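You operate a simulated robot arm through the tools that you are given. There is no shell and no other tool. Be economical: measure what you need, move in short steps, check, and stop when the job is done.

You run a simulated robot arm. Do the job below in one go: nothing can be reset, and whatever is moved stays where it is left.

Task
Swap the black plug in the meter plate for the blue one.
Fine: switch off first; old plug in the black tray's middle well; switch on once the new one is in, then light the lamp by the green button; both dials stay. Set down upright: what you pick out.

Only the result counts: the job must be done as asked and must still hold three seconds after the hand-in. Knocking over, shifting, dropping, spilling or breaking anything else fails it.

Robot
A 6-joint arm with a two-finger parallel gripper, fixed in place. Base frame: the origin is at the foot of the arm, x ahead of it, y to its left, z up; the work surface is at about z = 0. Readings come in mm, degrees, newtons and seconds.
With the tool pointing down near the work surface it reaches from about 120 to 500 mm from the base axis. Its first joint turns from -72.0 to 72.0 degrees. Payload 0.65 kg.
The tool frame sits at the grasp point between the pads (the TCP): z along the fingers, y along the line on which they close. The tips reach 25 mm beyond it. Largest opening 76 mm; finger width 18, thickness 10; the body of the gripper, 36 by 78 mm, starts 45 mm behind the TCP.
Orientation is that of the tool frame in the base frame, as a unit quaternion [x, y, z, w]. With the fingers straight down and closing along the base's y, the tool's x points along the base's -x, its y along +y and its z along -z.

Tools
- The arm moves only by the tool servo_tool. Its argument "motion" is a list of rows, each a list of 3 entries, a list of its own where there are three numbers: the shift along the tool's x, y, z in mm, then the turn, a rotation vector about the tool's x, y, z in degrees, then the gripper command, from -1 (fully open) to 1 (shut), values between in proportion. In form: [[[x, y, z], [ax, ay, az], fingers], ...]. A call has 1 to 12 rows; each row shifts and turns the commanded pose from where the row before left it, along the tool's axes as they then stand. Rows are played at 5 a second. More than 50 mm and 8.6 degrees between two rows, or a gripper value outside its range, and nothing of the call is played. Where a pose cannot be reached the arm comes as near as it can. A force on the tool above 40 N (or 10 N above the force at the start of the call, whichever is more), or a blocked arm, ends the call early, and 0.2 s more pass. The fingers move at their own pace (about 108 mm/s each) and stop on an object; they squeeze with about 43 N. The grip force told is the motor's: it shows also when the fingers shut on nothing. Time passes only in rows, and 0.2 s behind the last, so rows that do not move let the fingers close. It gives the time, the measured TCP pose, the force on the tool (base axes), the opening and the grip force at its end, in the units of the frame above (readings bear some noise), with the torque about the TCP (base axes, N m) and any sound that the robot's microphone picked up, and new pictures: "pictures" is both (left out), scene, wrist or none.
- Cameras (640 x 400 px; columns grow to the right, rows downward): "scene" is fixed at [63.7, 293.1, 439.8]; the picture's right is [-0.57, -0.82, 0.00], its down [-0.21, 0.15, -0.97] and it looks along [0.80, -0.55, -0.26] (base axes); focal length 214 px, centre (320, 200). "wrist" rides on the gripper at [58, 11, -81] in the tool frame; the picture's right is [-0.18, 0.98, 0.00], its down [-0.75, -0.14, -0.64] and it looks along [-0.63, -0.12, 0.77] (tool axes); focal length 243 px, centre (320, 200). There is no depth. A picture from a camera that has moved, and an enlarged one, comes with that camera's place and axes in the base frame and with its lens. The place of the scene camera against the robot may be out by one fixed shift of up to 18 mm in any direction.
- inspect(camera, box): a new picture of the part [left, top, right, bottom] of that camera's present view, enlarged. The clock stands still meanwhile.
- sign_off(): hands the job in; it is judged then, once.

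Go step by step. Nothing tells you positions but the pictures and the camera data: compare them with the known pose of the tool, close in by small moves and look again before you grip or let go. The budget is 120 turns and 200 pictures, counting those below and the enlarged ones. Unless the task says otherwise, let go and move clear before handing in, and close with one line.

The tools are called as name(argument=value, ...) on one line, values as JSON. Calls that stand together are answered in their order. servo_tool: Moves the arm, as the interface text tells. Its arguments: {"type":"object","properties":{"motion":{"type":"array","items":{"type":"array"}},"pictures":{"type":"string","enum":["both","scene","wrist","none"]}},"required":["motion"]} The other tools are called the same way: inspect (camera, box) takes an enlarged picture of a part of a camera's view; sign_off () hands the job in.

At the start:

```text
t: 0.0
tcp_pos: [154.0, 231.2, 385.4]
tool_rot: [0.0, 1.0, 0.0, 0.0]
contact_force: [-0.4, 0.5, 1.2]
moment: [-0.01, 0.0, -0.01]
grip_width: 76.0
grasp_force: 0.2
```

scene: 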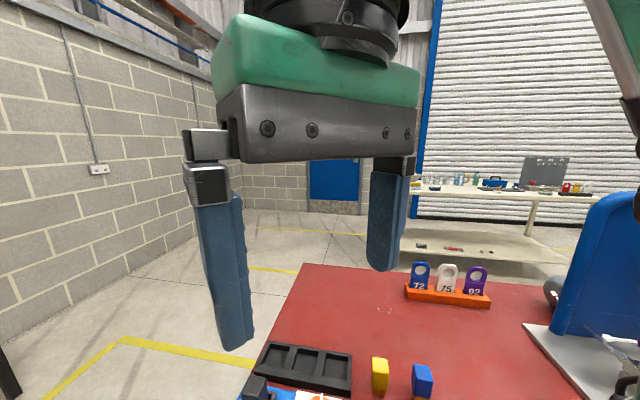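
wrist: 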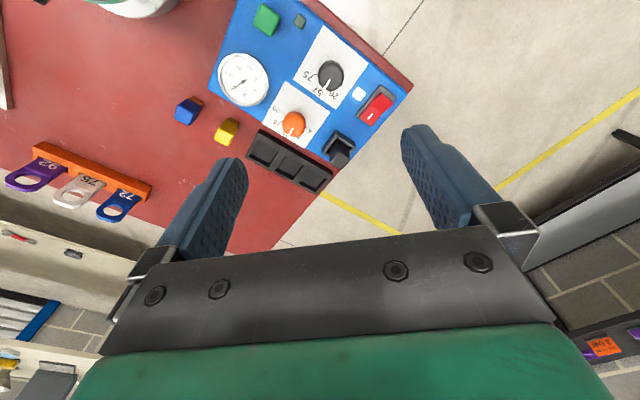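

I see a blue meter panel with a switch, two dials, a black plug, a green button and a black tray, plus yellow and blue plugs on the table. I'll enlarge the views first.

inspect(camera="wrist", box=[160, 0, 420, 200])

inspect(camera="scene", box=[220, 320, 460, 400])

```text
2.00 times, centred on (290, 100) of wrist
camera zoom: at [94.6, 241.4, 465.3], right [0.18, 0.98, 0.0], down [0.75, -0.14, 0.64], along [0.63, -0.12, -0.77], focal length 485 px, centre (380, 400)
```

zoom: 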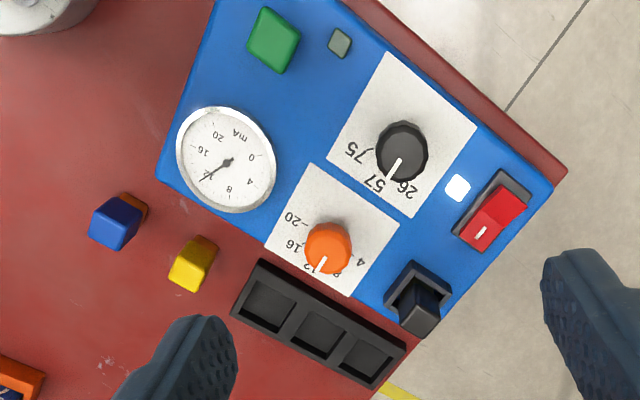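

```text
2.67 times, centred on (340, 360) of scene
camera zoom: at [63.7, 293.1, 439.8], right [-0.57, -0.82, 0.0], down [-0.21, 0.15, -0.97], along [0.8, -0.55, -0.26], focal length 572 px, centre (267, -227)
```

zoom: 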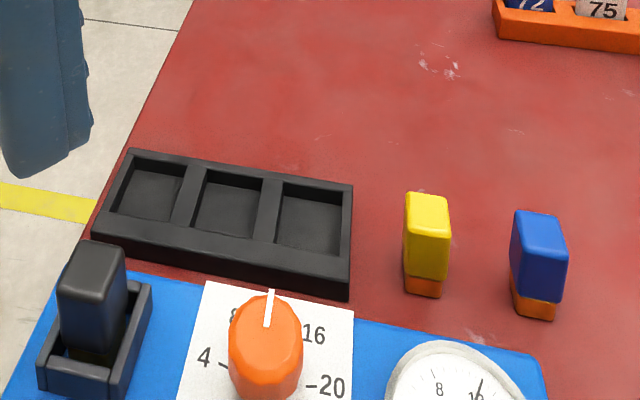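

The panel centre looks to be around (230, 220), the blue plug near (205, -17), and the middle tray well near (364, 122). I'll move down over the panel with the fingers shut for a closer look.

servo_tool(motion=[[[-20, 0, 35], [0, 0, 0], 1], [[-20, 0, 35], [0, 0, 0], 1], [[-20, 0, 35], [0, 0, 0], 1], [[-20, 0, 35], [0, 0, 0], 1], [[0, 0, 0], [0, 0, 0], 1]])

```text
t: 1.2
tcp_pos: [230.0, 228.8, 245.3]
tool_rot: [-0.001, 1.0, 0.0, 0.0]
contact_force: [0.8, 0.2, 0.2]
moment: [0.0, 0.0, -0.01]
grip_width: 0.1
grasp_force: 23.5
camera wrist: at [171.9, 238.2, 325.1], right [0.18, 0.98, 0.0], down [0.75, -0.14, 0.64], along [0.63, -0.12, -0.77], focal length 243 px, centre (320, 200)
```

scene: 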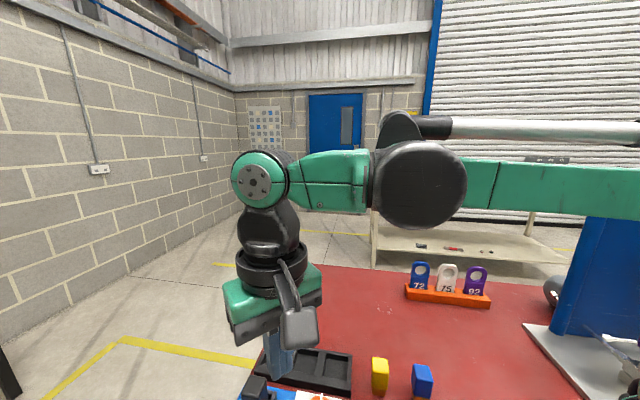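
wrist: 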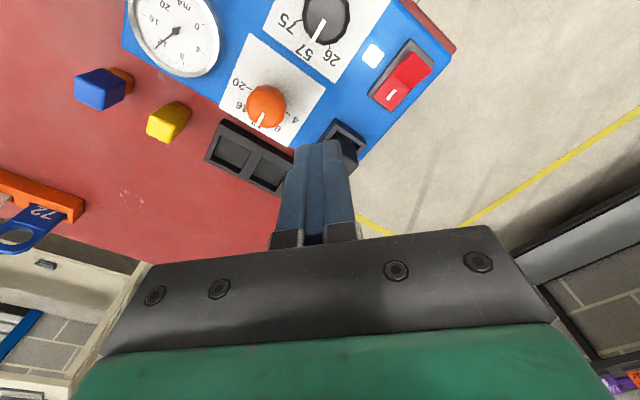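

The panel surface seems raised somewhat; I'll enlarge this view to triangulate against the first one.

inspect(camera="wrist", box=[300, 0, 460, 100])

inspect(camera="wrist", box=[60, 50, 380, 250])

```text
4.00 times, centred on (380, 50) of wrist
camera zoom: at [171.9, 238.2, 325.1], right [0.18, 0.98, 0.0], down [0.75, -0.14, 0.64], along [0.63, -0.12, -0.77], focal length 970 px, centre (80, 800)
```

zoom: 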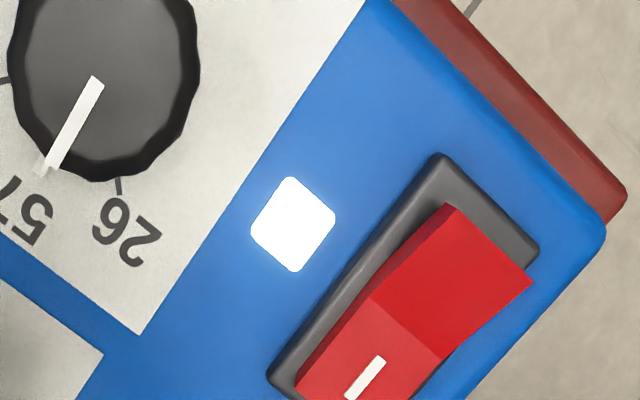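

```text
2.00 times, centred on (220, 150) of wrist
camera zoom: at [171.9, 238.2, 325.1], right [0.18, 0.98, 0.0], down [0.75, -0.14, 0.64], along [0.63, -0.12, -0.77], focal length 485 px, centre (520, 300)
```

zoom: 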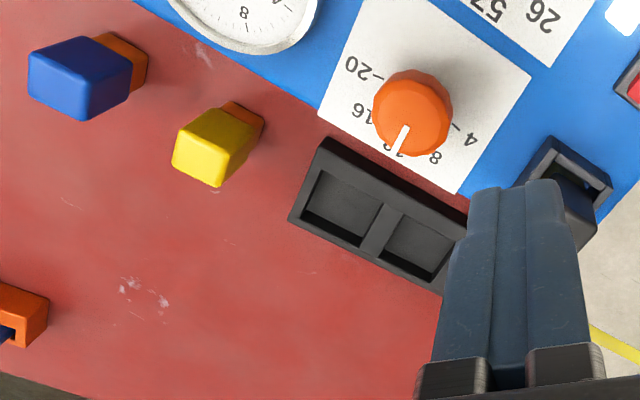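

The rocker's marked half is pressed in (on), and the unmarked half stands up. The panel face seems to be about 30–50 mm high. I'll go closer over the raised half of the rocker.

servo_tool(motion=[[[-3.3, 32.4, 35], [0, 0, 0], 1], [[-3.3, 32.4, 35], [0, 0, 0], 1], [[-3.3, 32.4, 30], [0, 0, 0], 1], [[0, 0, 0], [0, 0, 0], 1]])

```text
t: 2.2
tcp_pos: [241.9, 326.3, 143.2]
tool_rot: [0.0, 1.0, 0.0, 0.0]
contact_force: [0.6, -0.1, -0.3]
moment: [0.0, 0.03, 0.04]
grip_width: 0.0
grasp_force: 24.0
camera wrist: at [183.6, 336.5, 224.2], right [0.18, 0.98, 0.0], down [0.75, -0.14, 0.64], along [0.63, -0.12, -0.77], focal length 243 px, centre (320, 200)
```

scene: 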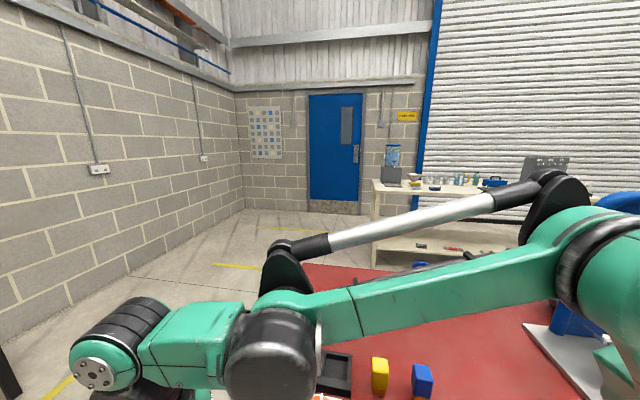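
wrist: 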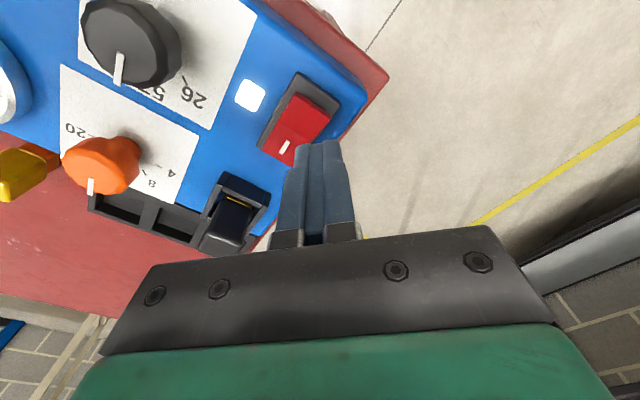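

Triangulation puts the lit lamp at about (225, 280, 52) and a card corner at about (313, 169, 35), so the plate may be tilted. I'll enlarge this view to pin it down.

inspect(camera="wrist", box=[180, 50, 400, 270])

inspect(camera="wrist", box=[0, 0, 260, 260])

```text
1.82 times, centred on (290, 160) of wrist
camera zoom: at [183.6, 336.5, 224.2], right [0.18, 0.98, 0.0], down [0.75, -0.14, 0.64], along [0.63, -0.12, -0.77], focal length 441 px, centre (374, 273)
```

zoom: 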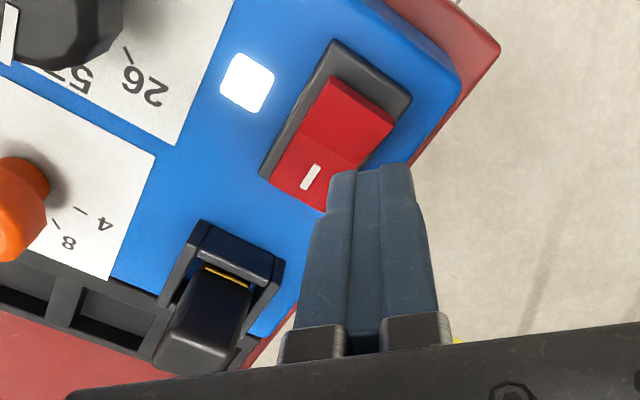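

```text
1.54 times, centred on (130, 130) of wrist
camera zoom: at [183.6, 336.5, 224.2], right [0.18, 0.98, 0.0], down [0.75, -0.14, 0.64], along [0.63, -0.12, -0.77], focal length 373 px, centre (612, 308)
```

zoom: 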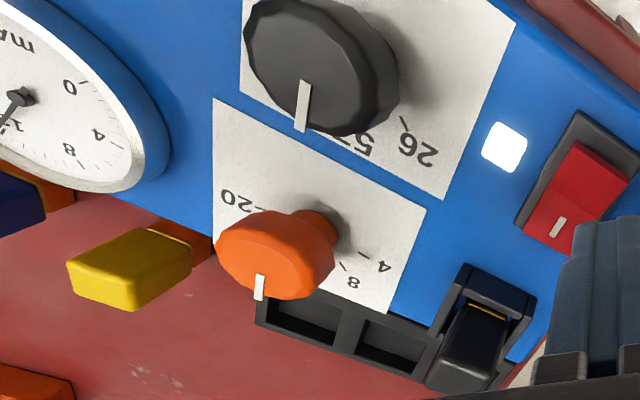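

The rocker's raised end is at roughly (234, 322, 68), with its axes turned about 45° to the base. I'll turn the tool 45° to line up with the panel.

servo_tool(motion=[[[3, -8, 0], [0, 0, 7.5], 1], [[0, 0, 0], [0, 0, 7.5], 1], [[0, 0, 0], [0, 0, 7.5], 1], [[0, 0, 0], [0, 0, 7.5], 1], [[0, 0, 0], [0, 0, 7.5], 1], [[0, 0, 0], [0, 0, 7.5], 1], [[0, 0, 0], [0, 0, 0], 1]], pictures="wrist")

```text
t: 3.8
tcp_pos: [240.2, 319.8, 143.5]
tool_rot: [0.384, 0.924, 0.0, 0.0]
contact_force: [0.5, -0.5, -0.6]
moment: [0.03, 0.01, 0.01]
grip_width: 0.2
grasp_force: 23.5
camera wrist: at [206.0, 367.9, 224.5], right [0.83, 0.56, 0.0], down [0.43, -0.63, 0.64], along [0.36, -0.53, -0.77], focal length 243 px, centre (320, 200)
```

wrist: 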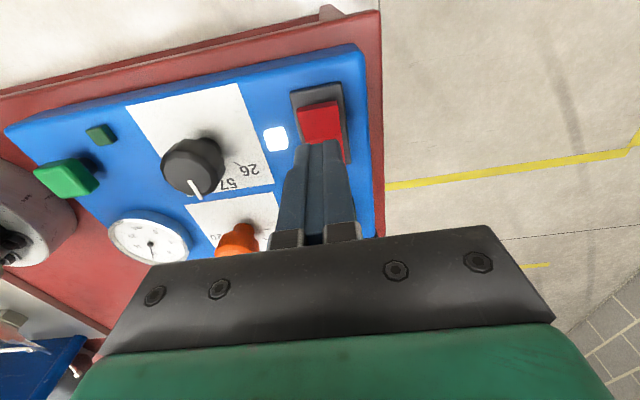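

The tool is aligned with the rocker. I'll shift to the middle of the raised half and come down, then press in small steps.

servo_tool(motion=[[[-3.5, -0.7, 20], [0, 0, 0], 1], [[0, 0, 20], [0, 0, 0], 1], [[0, 0, 4], [0, 0, 0], 1], [[0, 0, 0], [0, 0, 0], 1]], pictures="wrist")

inspect(camera="wrist", box=[220, 40, 420, 180])

```text
t: 4.8
tcp_pos: [242.7, 316.9, 101.0]
tool_rot: [0.383, 0.924, 0.0, -0.001]
contact_force: [0.2, -0.5, -0.2]
moment: [0.03, 0.04, 0.0]
grip_width: 0.0
grasp_force: 23.7
camera wrist: at [209.1, 364.8, 181.8], right [0.83, 0.56, 0.0], down [0.43, -0.63, 0.64], along [0.36, -0.53, -0.77], focal length 243 px, centre (320, 200)
```

wrist: 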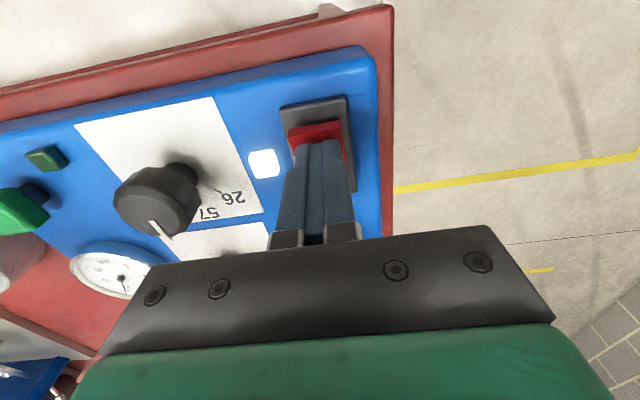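

```text
2.86 times, centred on (320, 110) of wrist
camera zoom: at [209.1, 364.8, 181.8], right [0.83, 0.56, 0.0], down [0.43, -0.63, 0.64], along [0.36, -0.53, -0.77], focal length 693 px, centre (320, 457)
```

zoom: 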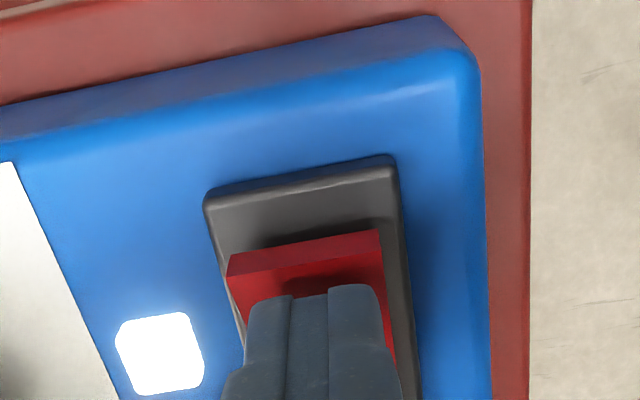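

The tips are about 8 mm over the raised half and centred. Pressing now in small steps.

servo_tool(motion=[[[1.5, 0, 4], [0, 0, 0], 1], [[0, 0, 3], [0, 0, 0], 1], [[0, 0, 2], [0, 0, 0], 1], [[0, 0, 2], [0, 0, 0], 1], [[0, 0, 2], [0, 0, 0], 1], [[0, 0, 2], [0, 0, 0], 1], [[0, 0, 2], [0, 0, 0], 1]], pictures="wrist")

```text
t: 6.0
tcp_pos: [240.6, 319.3, 89.4]
tool_rot: [0.382, 0.924, -0.001, 0.0]
contact_force: [-1.0, 0.8, 10.4]
moment: [-0.1, -0.06, -0.1]
grip_width: 0.4
grasp_force: 23.7
stopped in row 5: the force on the tool passed its limit at 50 N (the readings are from after the stop); the commanded pose is now the measured one
camera wrist: at [206.9, 366.7, 170.1], right [0.83, 0.56, 0.0], down [0.43, -0.63, 0.64], along [0.36, -0.53, -0.77], focal length 243 px, centre (320, 200)
```

wrist: 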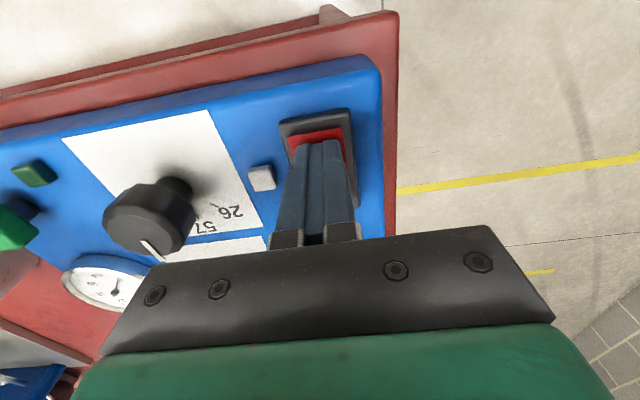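

The white lamp went out, so the power is off. Next I'll rise and move to a spot where the black plug is in clear view.

servo_tool(motion=[[[0, 0, -43], [0, 0, 0], 1], [[0, 0, -43], [0, 0, 0], 1], [[-38, -2.5, 0], [0, 0, 0], 1], [[-38, -2.5, 0], [0, 0, 0], 1], [[-38, -2.5, 0], [0, 0, 0], 1], [[-37, -2.5, 0], [0, 0, 0], 1], [[0, 0, 0], [0, 0, 0], 1]], pictures="wrist")

inspect(camera="wrist", box=[200, 20, 440, 180])

```text
t: 7.6
tcp_pos: [342.6, 205.3, 176.3]
tool_rot: [0.382, 0.924, 0.0, -0.001]
contact_force: [-0.5, 0.0, 0.4]
moment: [0.01, -0.01, 0.01]
grip_width: 0.4
grasp_force: 23.8
camera wrist: at [308.5, 253.1, 256.9], right [0.83, 0.56, 0.0], down [0.43, -0.63, 0.64], along [0.36, -0.53, -0.77], focal length 243 px, centre (320, 200)
```

wrist: 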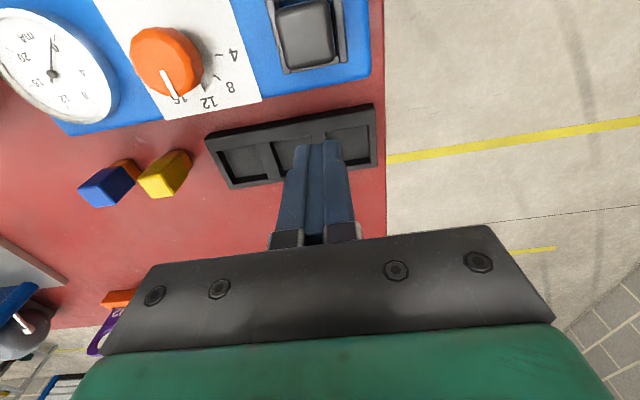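

```text
2.50 times, centred on (320, 100) of wrist
camera zoom: at [308.5, 253.1, 256.9], right [0.83, 0.56, 0.0], down [0.43, -0.63, 0.64], along [0.36, -0.53, -0.77], focal length 606 px, centre (320, 450)
```

zoom: 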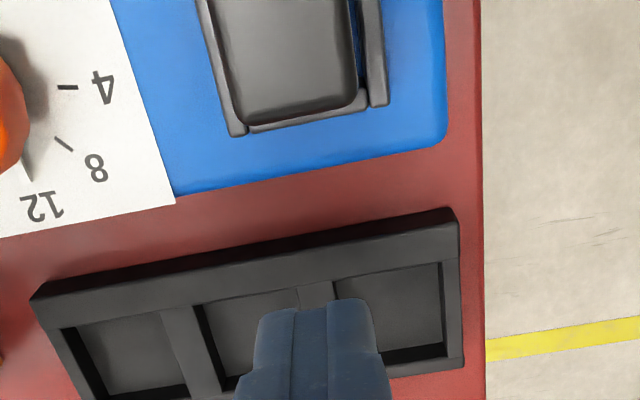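

The plate is level at about z = 50, and the plug stands in a U-shaped socket at its corner near the tray. One more view from a different spot will give me the plug's height.

servo_tool(motion=[[[20, -25, 0], [0, 0, 0], 1], [[20, -25, 0], [0, 0, 0], 1], [[0, -10, 0], [0, 0, 0], 1], [[0, 0, 0], [0, 0, 0], 1]], pictures="wrist")

inspect(camera="wrist", box=[340, 20, 500, 120])

```text
t: 8.6
tcp_pos: [270.7, 192.5, 174.3]
tool_rot: [0.383, 0.924, 0.0, 0.0]
contact_force: [0.2, -0.5, -0.3]
moment: [0.01, 0.01, 0.01]
grip_width: 0.0
grasp_force: 23.8
camera wrist: at [237.6, 239.8, 255.1], right [0.83, 0.56, 0.0], down [0.43, -0.63, 0.64], along [0.36, -0.53, -0.77], focal length 243 px, centre (320, 200)
```

wrist: 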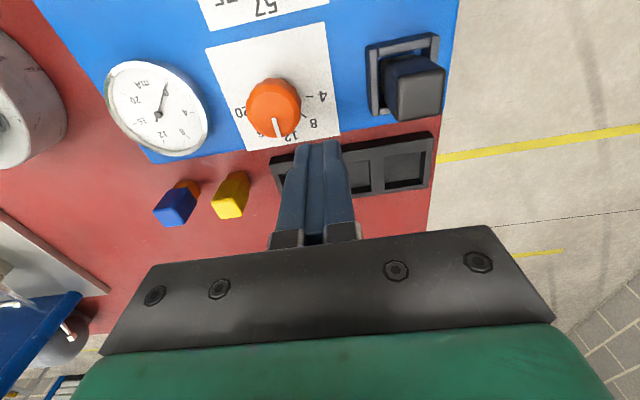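

```text
4.00 times, centred on (420, 70) of wrist
camera zoom: at [237.6, 239.8, 255.1], right [0.83, 0.56, 0.0], down [0.43, -0.63, 0.64], along [0.36, -0.53, -0.77], focal length 970 px, centre (-80, 720)
```

zoom: 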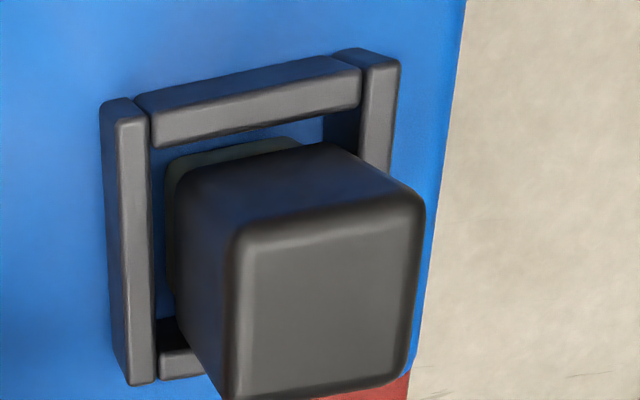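

The plug top is a square of about 26 mm centred near (313, 236), at z ≈ 103, with yaw 45°. I'll move above it with the fingers opened partway.

servo_tool(motion=[[[0.8, 31, 0], [0, 0, 0], -0.2], [[0, 30, 0], [0, 0, 0], -0.2], [[0, 0, 35], [0, 0, 0], -0.2], [[0, 0, 0], [0, 0, 0], -0.2]], pictures="wrist")

inspect(camera="wrist", box=[240, 60, 400, 220])

```text
t: 9.6
tcp_pos: [314.4, 234.0, 144.1]
tool_rot: [0.383, 0.924, 0.0, 0.001]
contact_force: [0.5, -1.2, -0.5]
moment: [-0.01, -0.02, 0.0]
grip_width: 45.3
grasp_force: 0.0
camera wrist: at [280.2, 281.8, 223.7], right [0.83, 0.56, 0.0], down [0.43, -0.63, 0.64], along [0.36, -0.53, -0.77], focal length 243 px, centre (320, 200)
```

wrist: 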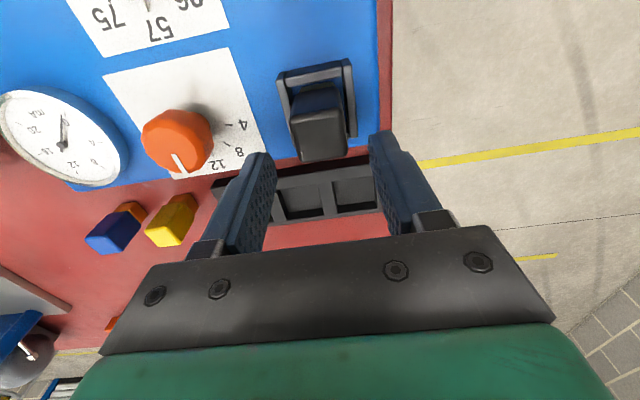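

```text
2.50 times, centred on (320, 140) of wrist
camera zoom: at [280.2, 281.8, 223.7], right [0.83, 0.56, 0.0], down [0.43, -0.63, 0.64], along [0.36, -0.53, -0.77], focal length 606 px, centre (320, 350)
```

zoom: 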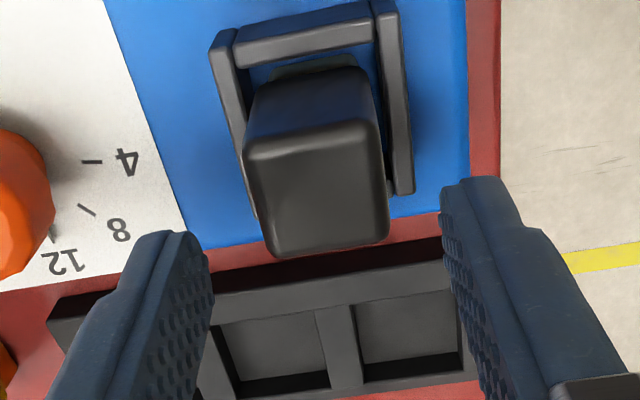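

The plug is centred between the fingers apart from about 2 mm. I'll come down around it and check.

servo_tool(motion=[[[2.2, 0, 15], [0, 0, 0], -0.2], [[0, 0, 15], [0, 0, 0], -0.2], [[0, 0, 12], [0, 0, 0], -0.2], [[0, 0, 6], [0, 0, 0], -0.2], [[0, 0, 0], [0, 0, 0], -0.2]], pictures="wrist")

inspect(camera="wrist", box=[230, 60, 410, 240])

```text
t: 10.8
tcp_pos: [311.4, 235.7, 96.0]
tool_rot: [0.383, 0.924, 0.0, 0.0]
contact_force: [-2.4, 0.3, 9.7]
moment: [0.16, -0.13, -0.06]
grip_width: 45.4
grasp_force: 0.1
stopped in row 5: the force on the tool passed its limit at 44 N (the readings are from after the stop); the commanded pose is now the measured one
camera wrist: at [278.1, 284.3, 175.3], right [0.83, 0.56, 0.0], down [0.43, -0.63, 0.64], along [0.36, -0.53, -0.77], focal length 243 px, centre (320, 200)
```

wrist: 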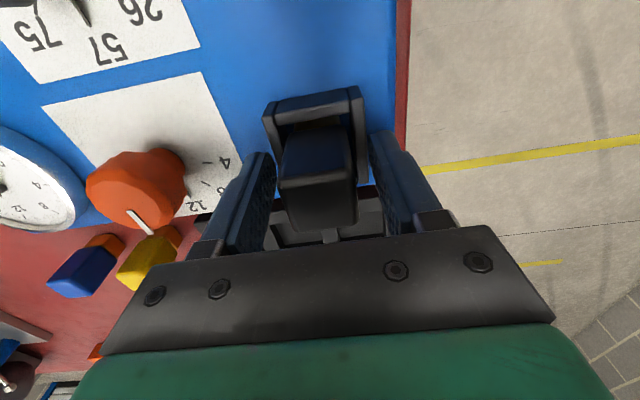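

```text
2.22 times, centred on (320, 150) of wrist
camera zoom: at [278.1, 284.3, 175.3], right [0.83, 0.56, 0.0], down [0.43, -0.63, 0.64], along [0.36, -0.53, -0.77], focal length 539 px, centre (320, 311)
```

zoom: 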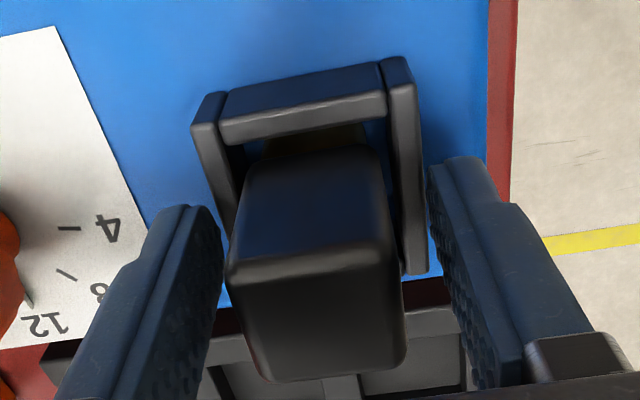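

The tips touched the top of the socket frame at z ≈ 71, with the plug between them. I'll back off 2 mm and grip.

servo_tool(motion=[[[0, 0, -2.5], [0, 0, 0], -0.2], [[0, 0, 0], [0, 0, 0], 1], [[0, 0, 0], [0, 0, 0], 1], [[0, 0, 0], [0, 0, 0], 1]], pictures="wrist")

```text
t: 11.8
tcp_pos: [312.4, 236.3, 97.9]
tool_rot: [0.383, 0.924, 0.0, 0.001]
contact_force: [-0.6, -0.4, -0.7]
moment: [-0.03, 0.04, -0.02]
grip_width: 27.7
grasp_force: 41.9
camera wrist: at [278.6, 283.9, 178.0], right [0.83, 0.56, 0.0], down [0.43, -0.63, 0.64], along [0.36, -0.53, -0.77], focal length 243 px, centre (320, 200)
```

wrist: 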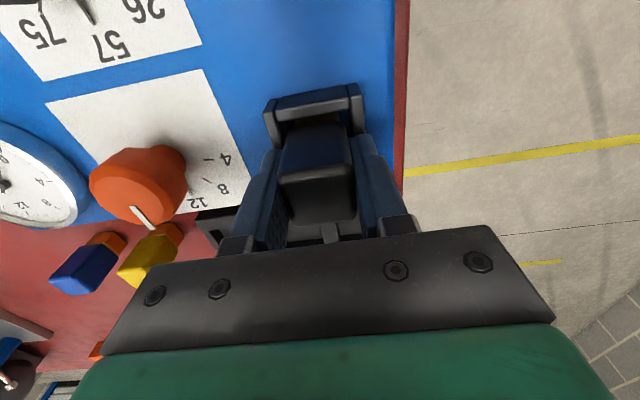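

The plug is gripped at 27.7 mm with no side force. I'll pull straight up.

servo_tool(motion=[[[0, 0, -3], [0, 0, 0], 1], [[0, 0, -6], [0, 0, 0], 1], [[0, 0, -12], [0, 0, 0], 1], [[0, 0, -20], [0, 0, 0], 1], [[0, 0, -20], [0, 0, 0], 1], [[0, 0, -10], [0, 0, 0], 1], [[0, 0, 0], [0, 0, 0], 1]], pictures="both")

inspect(camera="scene", box=[180, 280, 380, 400])

```text
t: 13.3
tcp_pos: [311.6, 237.2, 168.1]
tool_rot: [0.383, 0.924, 0.0, 0.0]
contact_force: [-0.4, -0.7, -1.1]
moment: [-0.01, 0.01, -0.04]
grip_width: 27.2
grasp_force: 42.5
camera wrist: at [278.0, 285.2, 248.8], right [0.83, 0.56, 0.0], down [0.43, -0.63, 0.64], along [0.36, -0.53, -0.77], focal length 243 px, centre (320, 200)
```

scene: 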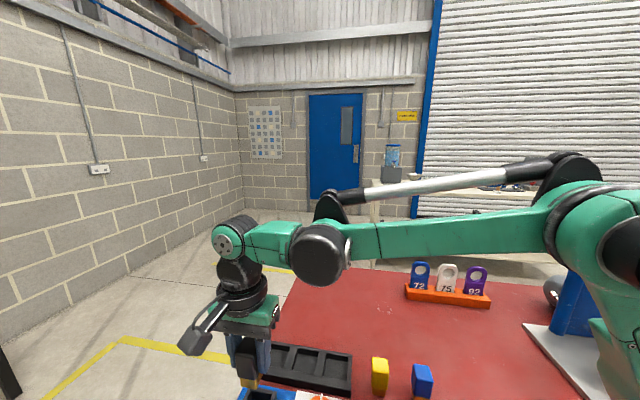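
wrist: 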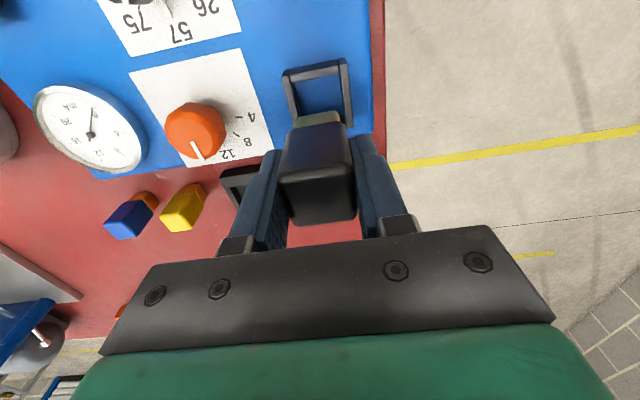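

```text
3.20 times, centred on (280, 340) of scene
camera zoom: at [63.7, 293.1, 439.8], right [-0.57, -0.82, 0.0], down [-0.21, 0.15, -0.97], along [0.8, -0.55, -0.26], focal length 686 px, centre (448, -248)
```

zoom: 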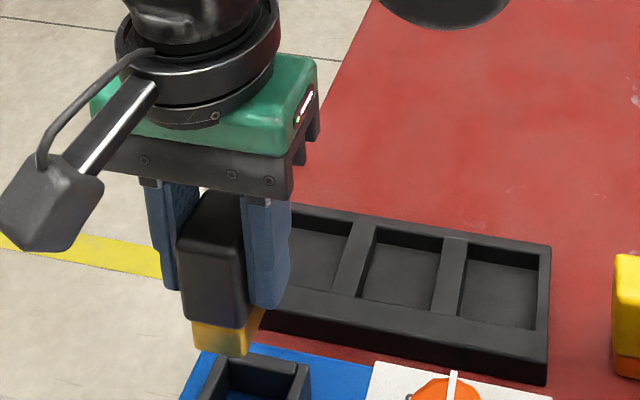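

The black plug is out and has a yellow foot; its bottom sits about 48 mm under the TCP. I'll move past the tray so the middle well is in clear view.

servo_tool(motion=[[[-42, -11, 0], [0, 0, 0], 1], [[-42, -11, 0], [0, 0, 0], 1], [[-42, -11, 0], [0, 0, 0], 1], [[-42, -11, 0], [0, 0, 0], 1], [[0, 0, 0], [0, 0, 0], 1]], pictures="wrist")

inspect(camera="wrist", box=[180, 0, 420, 160])

```text
t: 14.6
tcp_pos: [401.5, 87.1, 166.6]
tool_rot: [0.382, 0.924, -0.001, 0.0]
contact_force: [0.4, 0.2, -0.9]
moment: [-0.03, -0.01, 0.0]
grip_width: 27.4
grasp_force: 41.7
camera wrist: at [367.7, 135.4, 245.8], right [0.83, 0.56, 0.0], down [0.43, -0.63, 0.64], along [0.36, -0.53, -0.77], focal length 243 px, centre (320, 200)
```

wrist: 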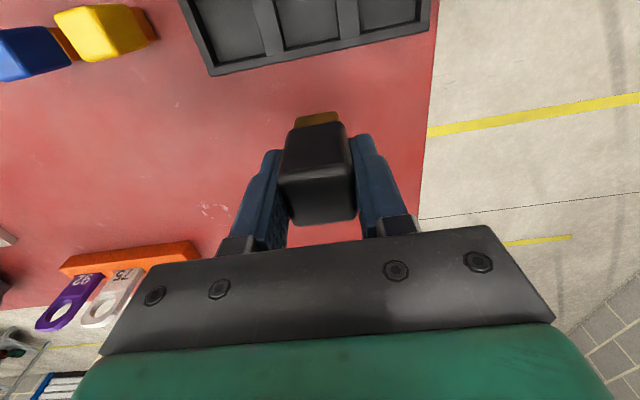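

```text
2.50 times, centred on (300, 80) of wrist
camera zoom: at [367.7, 135.4, 245.8], right [0.83, 0.56, 0.0], down [0.43, -0.63, 0.64], along [0.36, -0.53, -0.77], focal length 606 px, centre (370, 500)
```

zoom: 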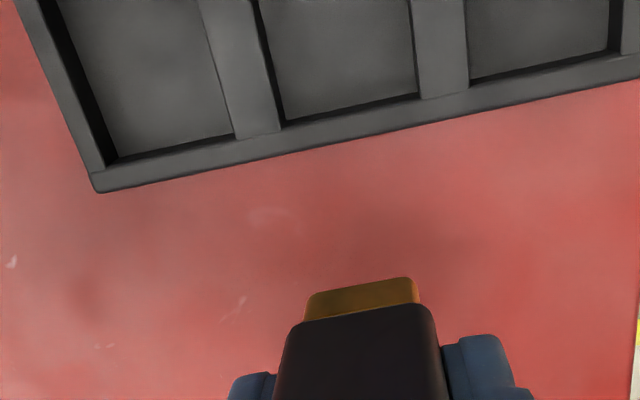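

I overshot a little; I'll come back 30 mm so the middle well is fully in view.

servo_tool(motion=[[[30, 0, 0], [0, 0, 0], 1], [[0, 0, 0], [0, 0, 0], 1]], pictures="none")

inspect(camera="wrist", box=[180, 0, 440, 160])

```text
t: 15.2
tcp_pos: [379.4, 106.5, 166.3]
tool_rot: [0.383, 0.924, 0.0, -0.001]
contact_force: [0.7, -0.4, -1.3]
moment: [0.01, 0.02, -0.01]
grip_width: 27.2
grasp_force: 41.5
```

```text
2.46 times, centred on (310, 80) of wrist
camera zoom: at [345.7, 154.8, 246.1], right [0.83, 0.56, 0.0], down [0.43, -0.63, 0.64], along [0.36, -0.53, -0.77], focal length 597 px, centre (345, 495)
```

zoom: 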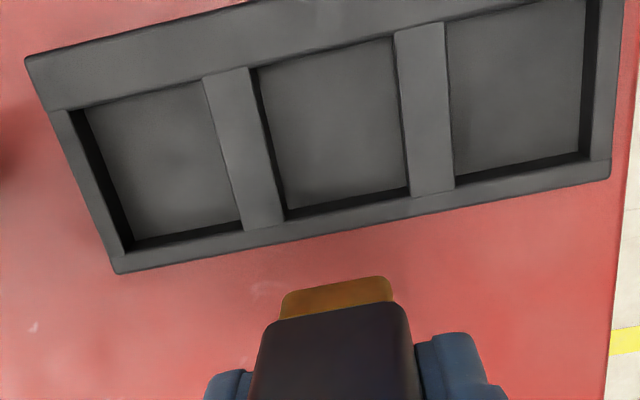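

The middle well's centre is at about (362, 124.5), with a roomy 45–49 mm opening. I'll move over it and lower the plug most of the way.

servo_tool(motion=[[[25, 0.5, 0], [0, 0, 0], 1], [[0, 0, 30], [0, 0, 0], 1], [[0, 0, 30], [0, 0, 0], 1], [[0, 0, 26], [0, 0, 0], 1], [[0, 0, 0], [0, 0, 0], 1]], pictures="both")

inspect(camera="scene", box=[220, 320, 380, 400])

inspect(camera="wrist", box=[200, 40, 440, 240])

```text
t: 16.4
tcp_pos: [361.0, 126.7, 80.1]
tool_rot: [0.383, 0.924, 0.0, 0.0]
contact_force: [-0.8, 0.1, -1.1]
moment: [-0.01, 0.01, 0.0]
grip_width: 27.1
grasp_force: 41.9
camera wrist: at [327.3, 174.4, 160.0], right [0.83, 0.56, 0.0], down [0.43, -0.63, 0.64], along [0.36, -0.53, -0.77], focal length 243 px, centre (320, 200)
```

scene: 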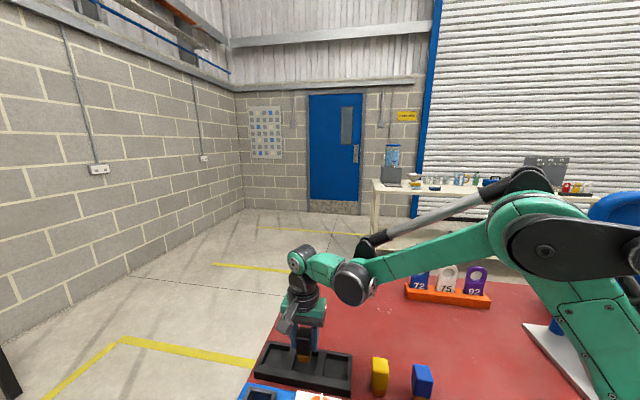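
wrist: 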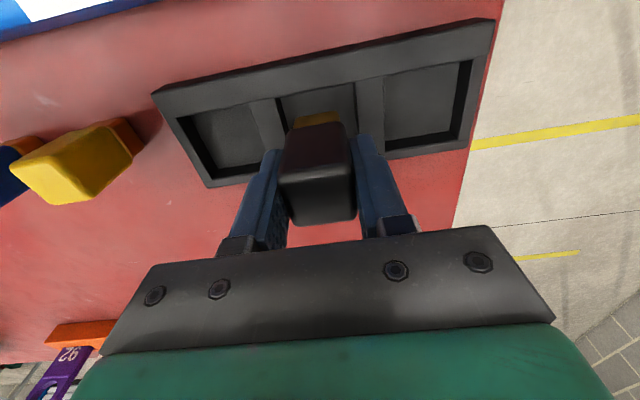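

```text
4.00 times, centred on (300, 360) of scene
camera zoom: at [63.7, 293.1, 439.8], right [-0.57, -0.82, 0.0], down [-0.21, 0.15, -0.97], along [0.8, -0.55, -0.26], focal length 858 px, centre (400, -440)
```

zoom: 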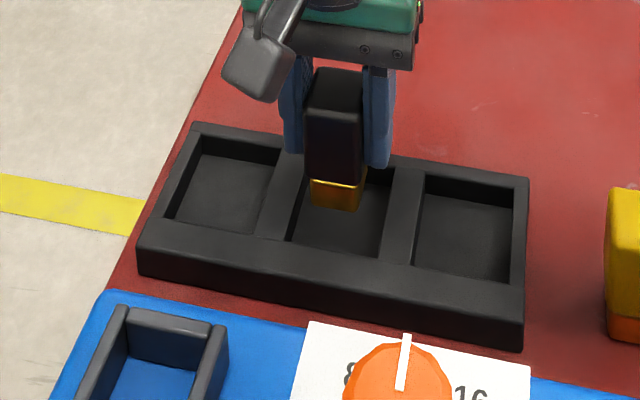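

```text
2.00 times, centred on (320, 140) of wrist
camera zoom: at [327.3, 174.4, 160.0], right [0.83, 0.56, 0.0], down [0.43, -0.63, 0.64], along [0.36, -0.53, -0.77], focal length 485 px, centre (320, 320)
```

zoom: 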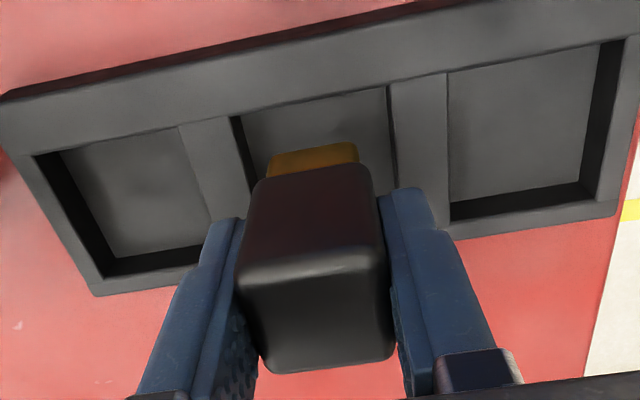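

The plug hangs well inside the middle well's outline. I'll lower it in small steps until it touches the floor.

servo_tool(motion=[[[0, 0, 10], [0, 0, 0], 1], [[0, 0, 8], [0, 0, 0], 1], [[0, 0, 3], [0, 0, 0], 1], [[0, 0, 2], [0, 0, 0], 1], [[0, 0, 2], [0, 0, 0], 1], [[0, 0, 2], [0, 0, 0], 1], [[0, 0, 0], [0, 0, 0], 1]], pictures="scene")

inspect(camera="scene", box=[240, 320, 380, 400])

```text
t: 17.9
tcp_pos: [360.5, 125.0, 55.5]
tool_rot: [0.383, 0.924, 0.0, 0.0]
contact_force: [-0.2, -0.2, -0.5]
moment: [0.02, -0.01, 0.0]
grip_width: 26.8
grasp_force: 41.9
```

scene: 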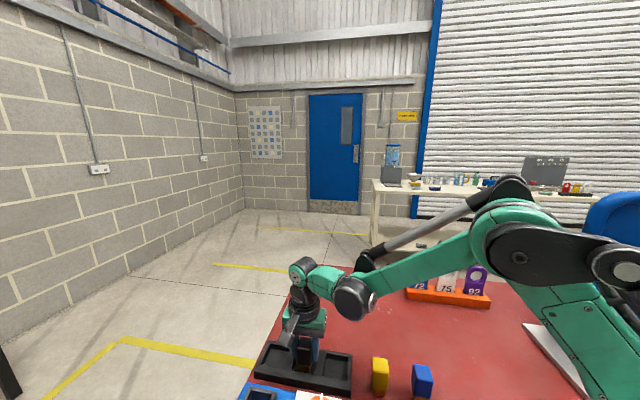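

```text
4.57 times, centred on (310, 360) of scene
camera zoom: at [63.7, 293.1, 439.8], right [-0.57, -0.82, 0.0], down [-0.21, 0.15, -0.97], along [0.8, -0.55, -0.26], focal length 980 px, centre (366, -531)
```

zoom: 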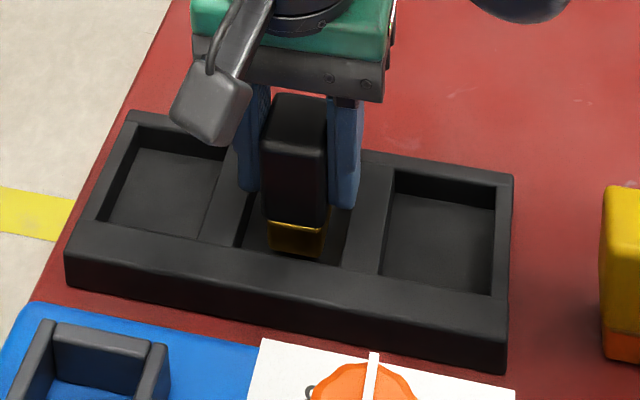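

No contact yet; the bottom is close to the floor. I'll keep going in 1.5 mm steps.

servo_tool(motion=[[[0, 0, 1.5], [0, 0, 0], 1], [[0, 0, 1.5], [0, 0, 0], 1], [[0, 0, 1.5], [0, 0, 0], 1], [[0, 0, 0], [0, 0, 0], 1]], pictures="none")

```text
t: 18.9
tcp_pos: [359.9, 126.0, 51.8]
tool_rot: [0.383, 0.924, -0.001, -0.001]
contact_force: [-2.7, -2.6, 33.9]
moment: [-0.11, 0.03, -0.05]
grip_width: 27.3
grasp_force: 41.9
```

The plug is resting on the well floor (34 N). I'll ease the load off, open the fingers partway and rise.

servo_tool(motion=[[[0, 0, -1], [0, 0, 0], 1], [[0, 0, 0], [0, 0, 0], 0.0], [[0, 0, 0], [0, 0, 0], -0.2], [[0, 0, -10], [0, 0, 0], -0.2], [[0, 0, -30], [0, 0, 0], -0.2], [[0, 0, -40], [0, 0, 0], -0.2], [[0, 0, -40], [0, 0, 0], -0.2], [[0, 0, 0], [0, 0, 0], -0.2]], pictures="wrist")

inspect(camera="scene", box=[240, 320, 380, 400])

```text
t: 20.8
tcp_pos: [360.4, 125.4, 173.5]
tool_rot: [0.383, 0.924, 0.0, 0.0]
contact_force: [-0.3, -0.2, 0.0]
moment: [0.0, 0.03, 0.03]
grip_width: 45.4
grasp_force: 0.0
camera wrist: at [326.6, 172.8, 253.5], right [0.83, 0.56, 0.0], down [0.43, -0.63, 0.64], along [0.36, -0.53, -0.77], focal length 243 px, centre (320, 200)
```

wrist: 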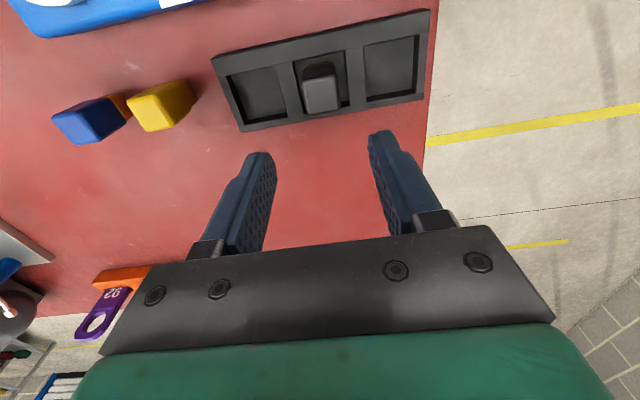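

```text
4.57 times, centred on (310, 360) of scene
camera zoom: at [63.7, 293.1, 439.8], right [-0.57, -0.82, 0.0], down [-0.21, 0.15, -0.97], along [0.8, -0.55, -0.26], focal length 980 px, centre (366, -531)
```

zoom: 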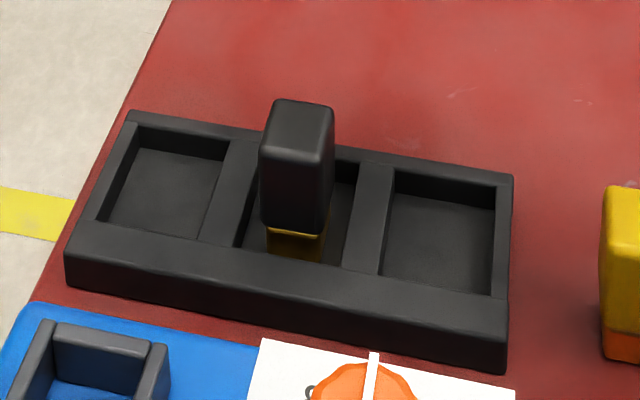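

The black plug stands upright in the middle well. Next I'll move over toward the blue plug and measure it.

servo_tool(motion=[[[-7, -42, 0], [0, 0, 0], -0.2], [[-7, -42, 0], [0, 0, 0], -0.2], [[-7, -42, 0], [0, 0, 0], -0.2], [[-7, -42, 0], [0, 0, 0], -0.2], [[-7, -40, 0], [0, 0, 0], -0.2], [[0, 0, 0], [0, 0, 0], -0.2]], pictures="wrist")

inspect(camera="wrist", box=[240, 0, 440, 140])

```text
t: 22.1
tcp_pos: [240.6, -43.9, 172.0]
tool_rot: [0.383, 0.924, -0.001, -0.001]
contact_force: [0.2, 0.1, -0.2]
moment: [0.01, 0.01, -0.01]
grip_width: 45.6
grasp_force: 0.0
camera wrist: at [205.8, 4.4, 253.0], right [0.83, 0.56, 0.0], down [0.43, -0.63, 0.64], along [0.36, -0.53, -0.77], focal length 243 px, centre (320, 200)
```

wrist: 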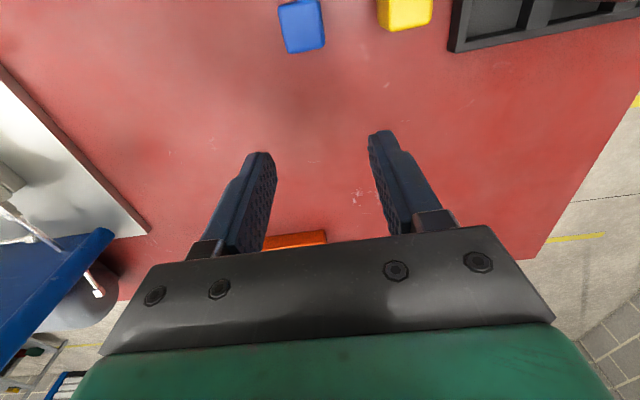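

```text
2.86 times, centred on (340, 70) of wrist
camera zoom: at [205.8, 4.4, 253.0], right [0.83, 0.56, 0.0], down [0.43, -0.63, 0.64], along [0.36, -0.53, -0.77], focal length 693 px, centre (263, 571)
```

zoom: 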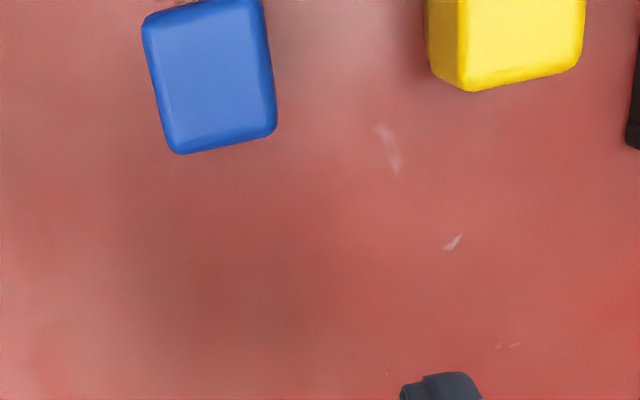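

The blue plug is centred at about (205, -15), aligned with the tool at 45°, and its top should be near z = 53. I'll move above it and check.

servo_tool(motion=[[[45.4, -4.8, 0], [0, 0, 0], -0.2], [[0, 0, 36], [0, 0, 0], -0.2], [[0, 0, 36], [0, 0, 0], -0.2], [[0, 0, 0], [0, 0, 0], -0.2]], pictures="wrist")

inspect(camera="wrist", box=[220, 60, 420, 220])

```text
t: 23.1
tcp_pos: [203.4, -14.0, 99.2]
tool_rot: [0.383, 0.924, 0.0, 0.0]
contact_force: [-0.2, -0.2, -0.2]
moment: [0.01, 0.01, 0.0]
grip_width: 45.7
grasp_force: 0.0
camera wrist: at [170.2, 33.4, 179.3], right [0.83, 0.56, 0.0], down [0.43, -0.63, 0.64], along [0.36, -0.53, -0.77], focal length 243 px, centre (320, 200)
```

wrist: 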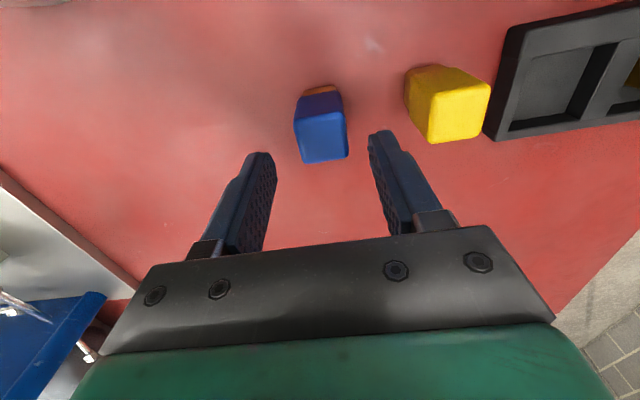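

```text
2.50 times, centred on (320, 140) of wrist
camera zoom: at [170.2, 33.4, 179.3], right [0.83, 0.56, 0.0], down [0.43, -0.63, 0.64], along [0.36, -0.53, -0.77], focal length 606 px, centre (320, 350)
```

zoom: 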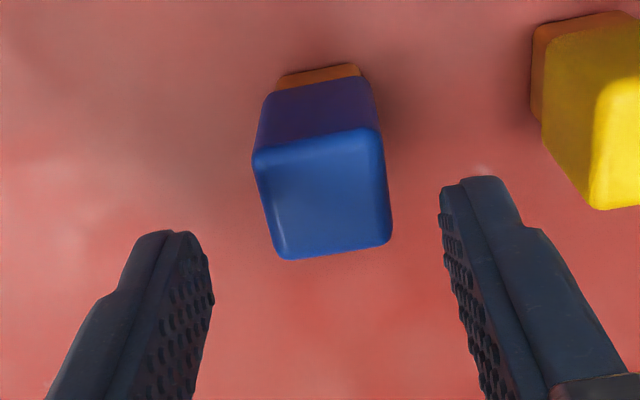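

The plug is well centred, and its height of about 54–56 mm is confirmed. I'll lower around it and grip.

servo_tool(motion=[[[-1.8, 0, 20], [0, 0, 0], -0.2], [[0, 0, 20], [0, 0, 0], -0.2], [[0, 0, 8], [0, 0, 0], -0.2], [[0, 0, 0], [0, 0, 0], -0.2], [[0, 0, 0], [0, 0, 0], 1], [[0, 0, 0], [0, 0, 0], 1], [[0, 0, 0], [0, 0, 0], 1]], pictures="wrist")

```text
t: 24.8
tcp_pos: [205.2, -16.5, 51.7]
tool_rot: [0.383, 0.924, 0.0, 0.0]
contact_force: [0.4, 0.5, -0.6]
moment: [-0.01, -0.04, 0.01]
grip_width: 27.2
grasp_force: 41.8
camera wrist: at [171.8, 30.7, 132.3], right [0.83, 0.56, 0.0], down [0.43, -0.63, 0.64], along [0.36, -0.53, -0.77], focal length 243 px, centre (320, 200)
```

wrist: 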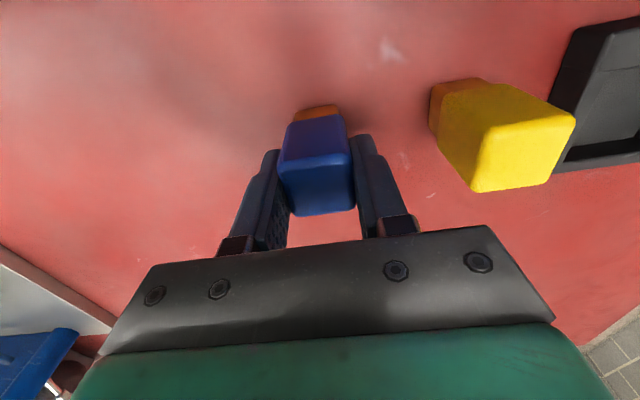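

Gripped at 27.2 mm. I'll lift high and go to a spot near the socket where I can see it.

servo_tool(motion=[[[0, 0, -30], [0, 0, 0], 1], [[0, 0, -36], [0, 0, 0], 1], [[0, 0, -36], [0, 0, 0], 1], [[0, 0, -36], [0, 0, 0], 1], [[10, 42.2, 0], [0, 0, 0], 1], [[10, 42.2, 0], [0, 0, 0], 1], [[10, 42.2, 0], [0, 0, 0], 1], [[10, 42.2, 0], [0, 0, 0], 1], [[10, 42.2, 0], [0, 0, 0], 1], [[10, 42.2, 0], [0, 0, 0], 1], [[0, 0, 0], [0, 0, 0], 1]], pictures="wrist")

inspect(camera="wrist", box=[240, 0, 400, 120])

```text
t: 27.1
tcp_pos: [340.1, 205.7, 190.4]
tool_rot: [0.383, 0.924, 0.0, 0.0]
contact_force: [0.2, 0.2, -0.1]
moment: [0.04, 0.01, -0.04]
grip_width: 27.4
grasp_force: 42.3
camera wrist: at [306.4, 253.5, 271.2], right [0.83, 0.56, 0.0], down [0.43, -0.63, 0.64], along [0.36, -0.53, -0.77], focal length 243 px, centre (320, 200)
```

wrist: 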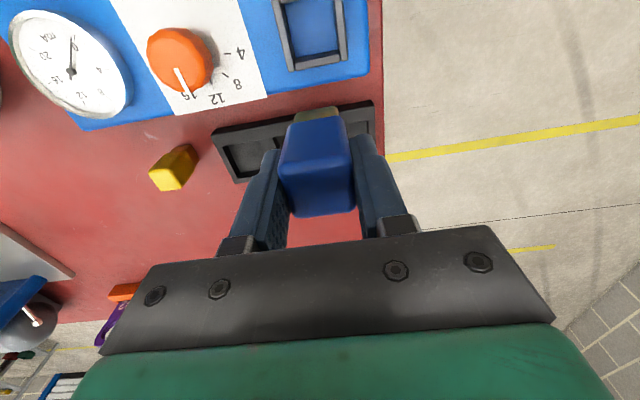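

```text
3.33 times, centred on (320, 60) of wrist
camera zoom: at [306.4, 253.5, 271.2], right [0.83, 0.56, 0.0], down [0.43, -0.63, 0.64], along [0.36, -0.53, -0.77], focal length 809 px, centre (320, 667)
```

zoom: 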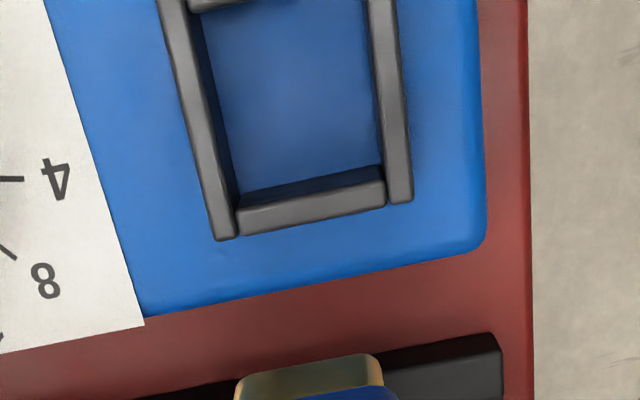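

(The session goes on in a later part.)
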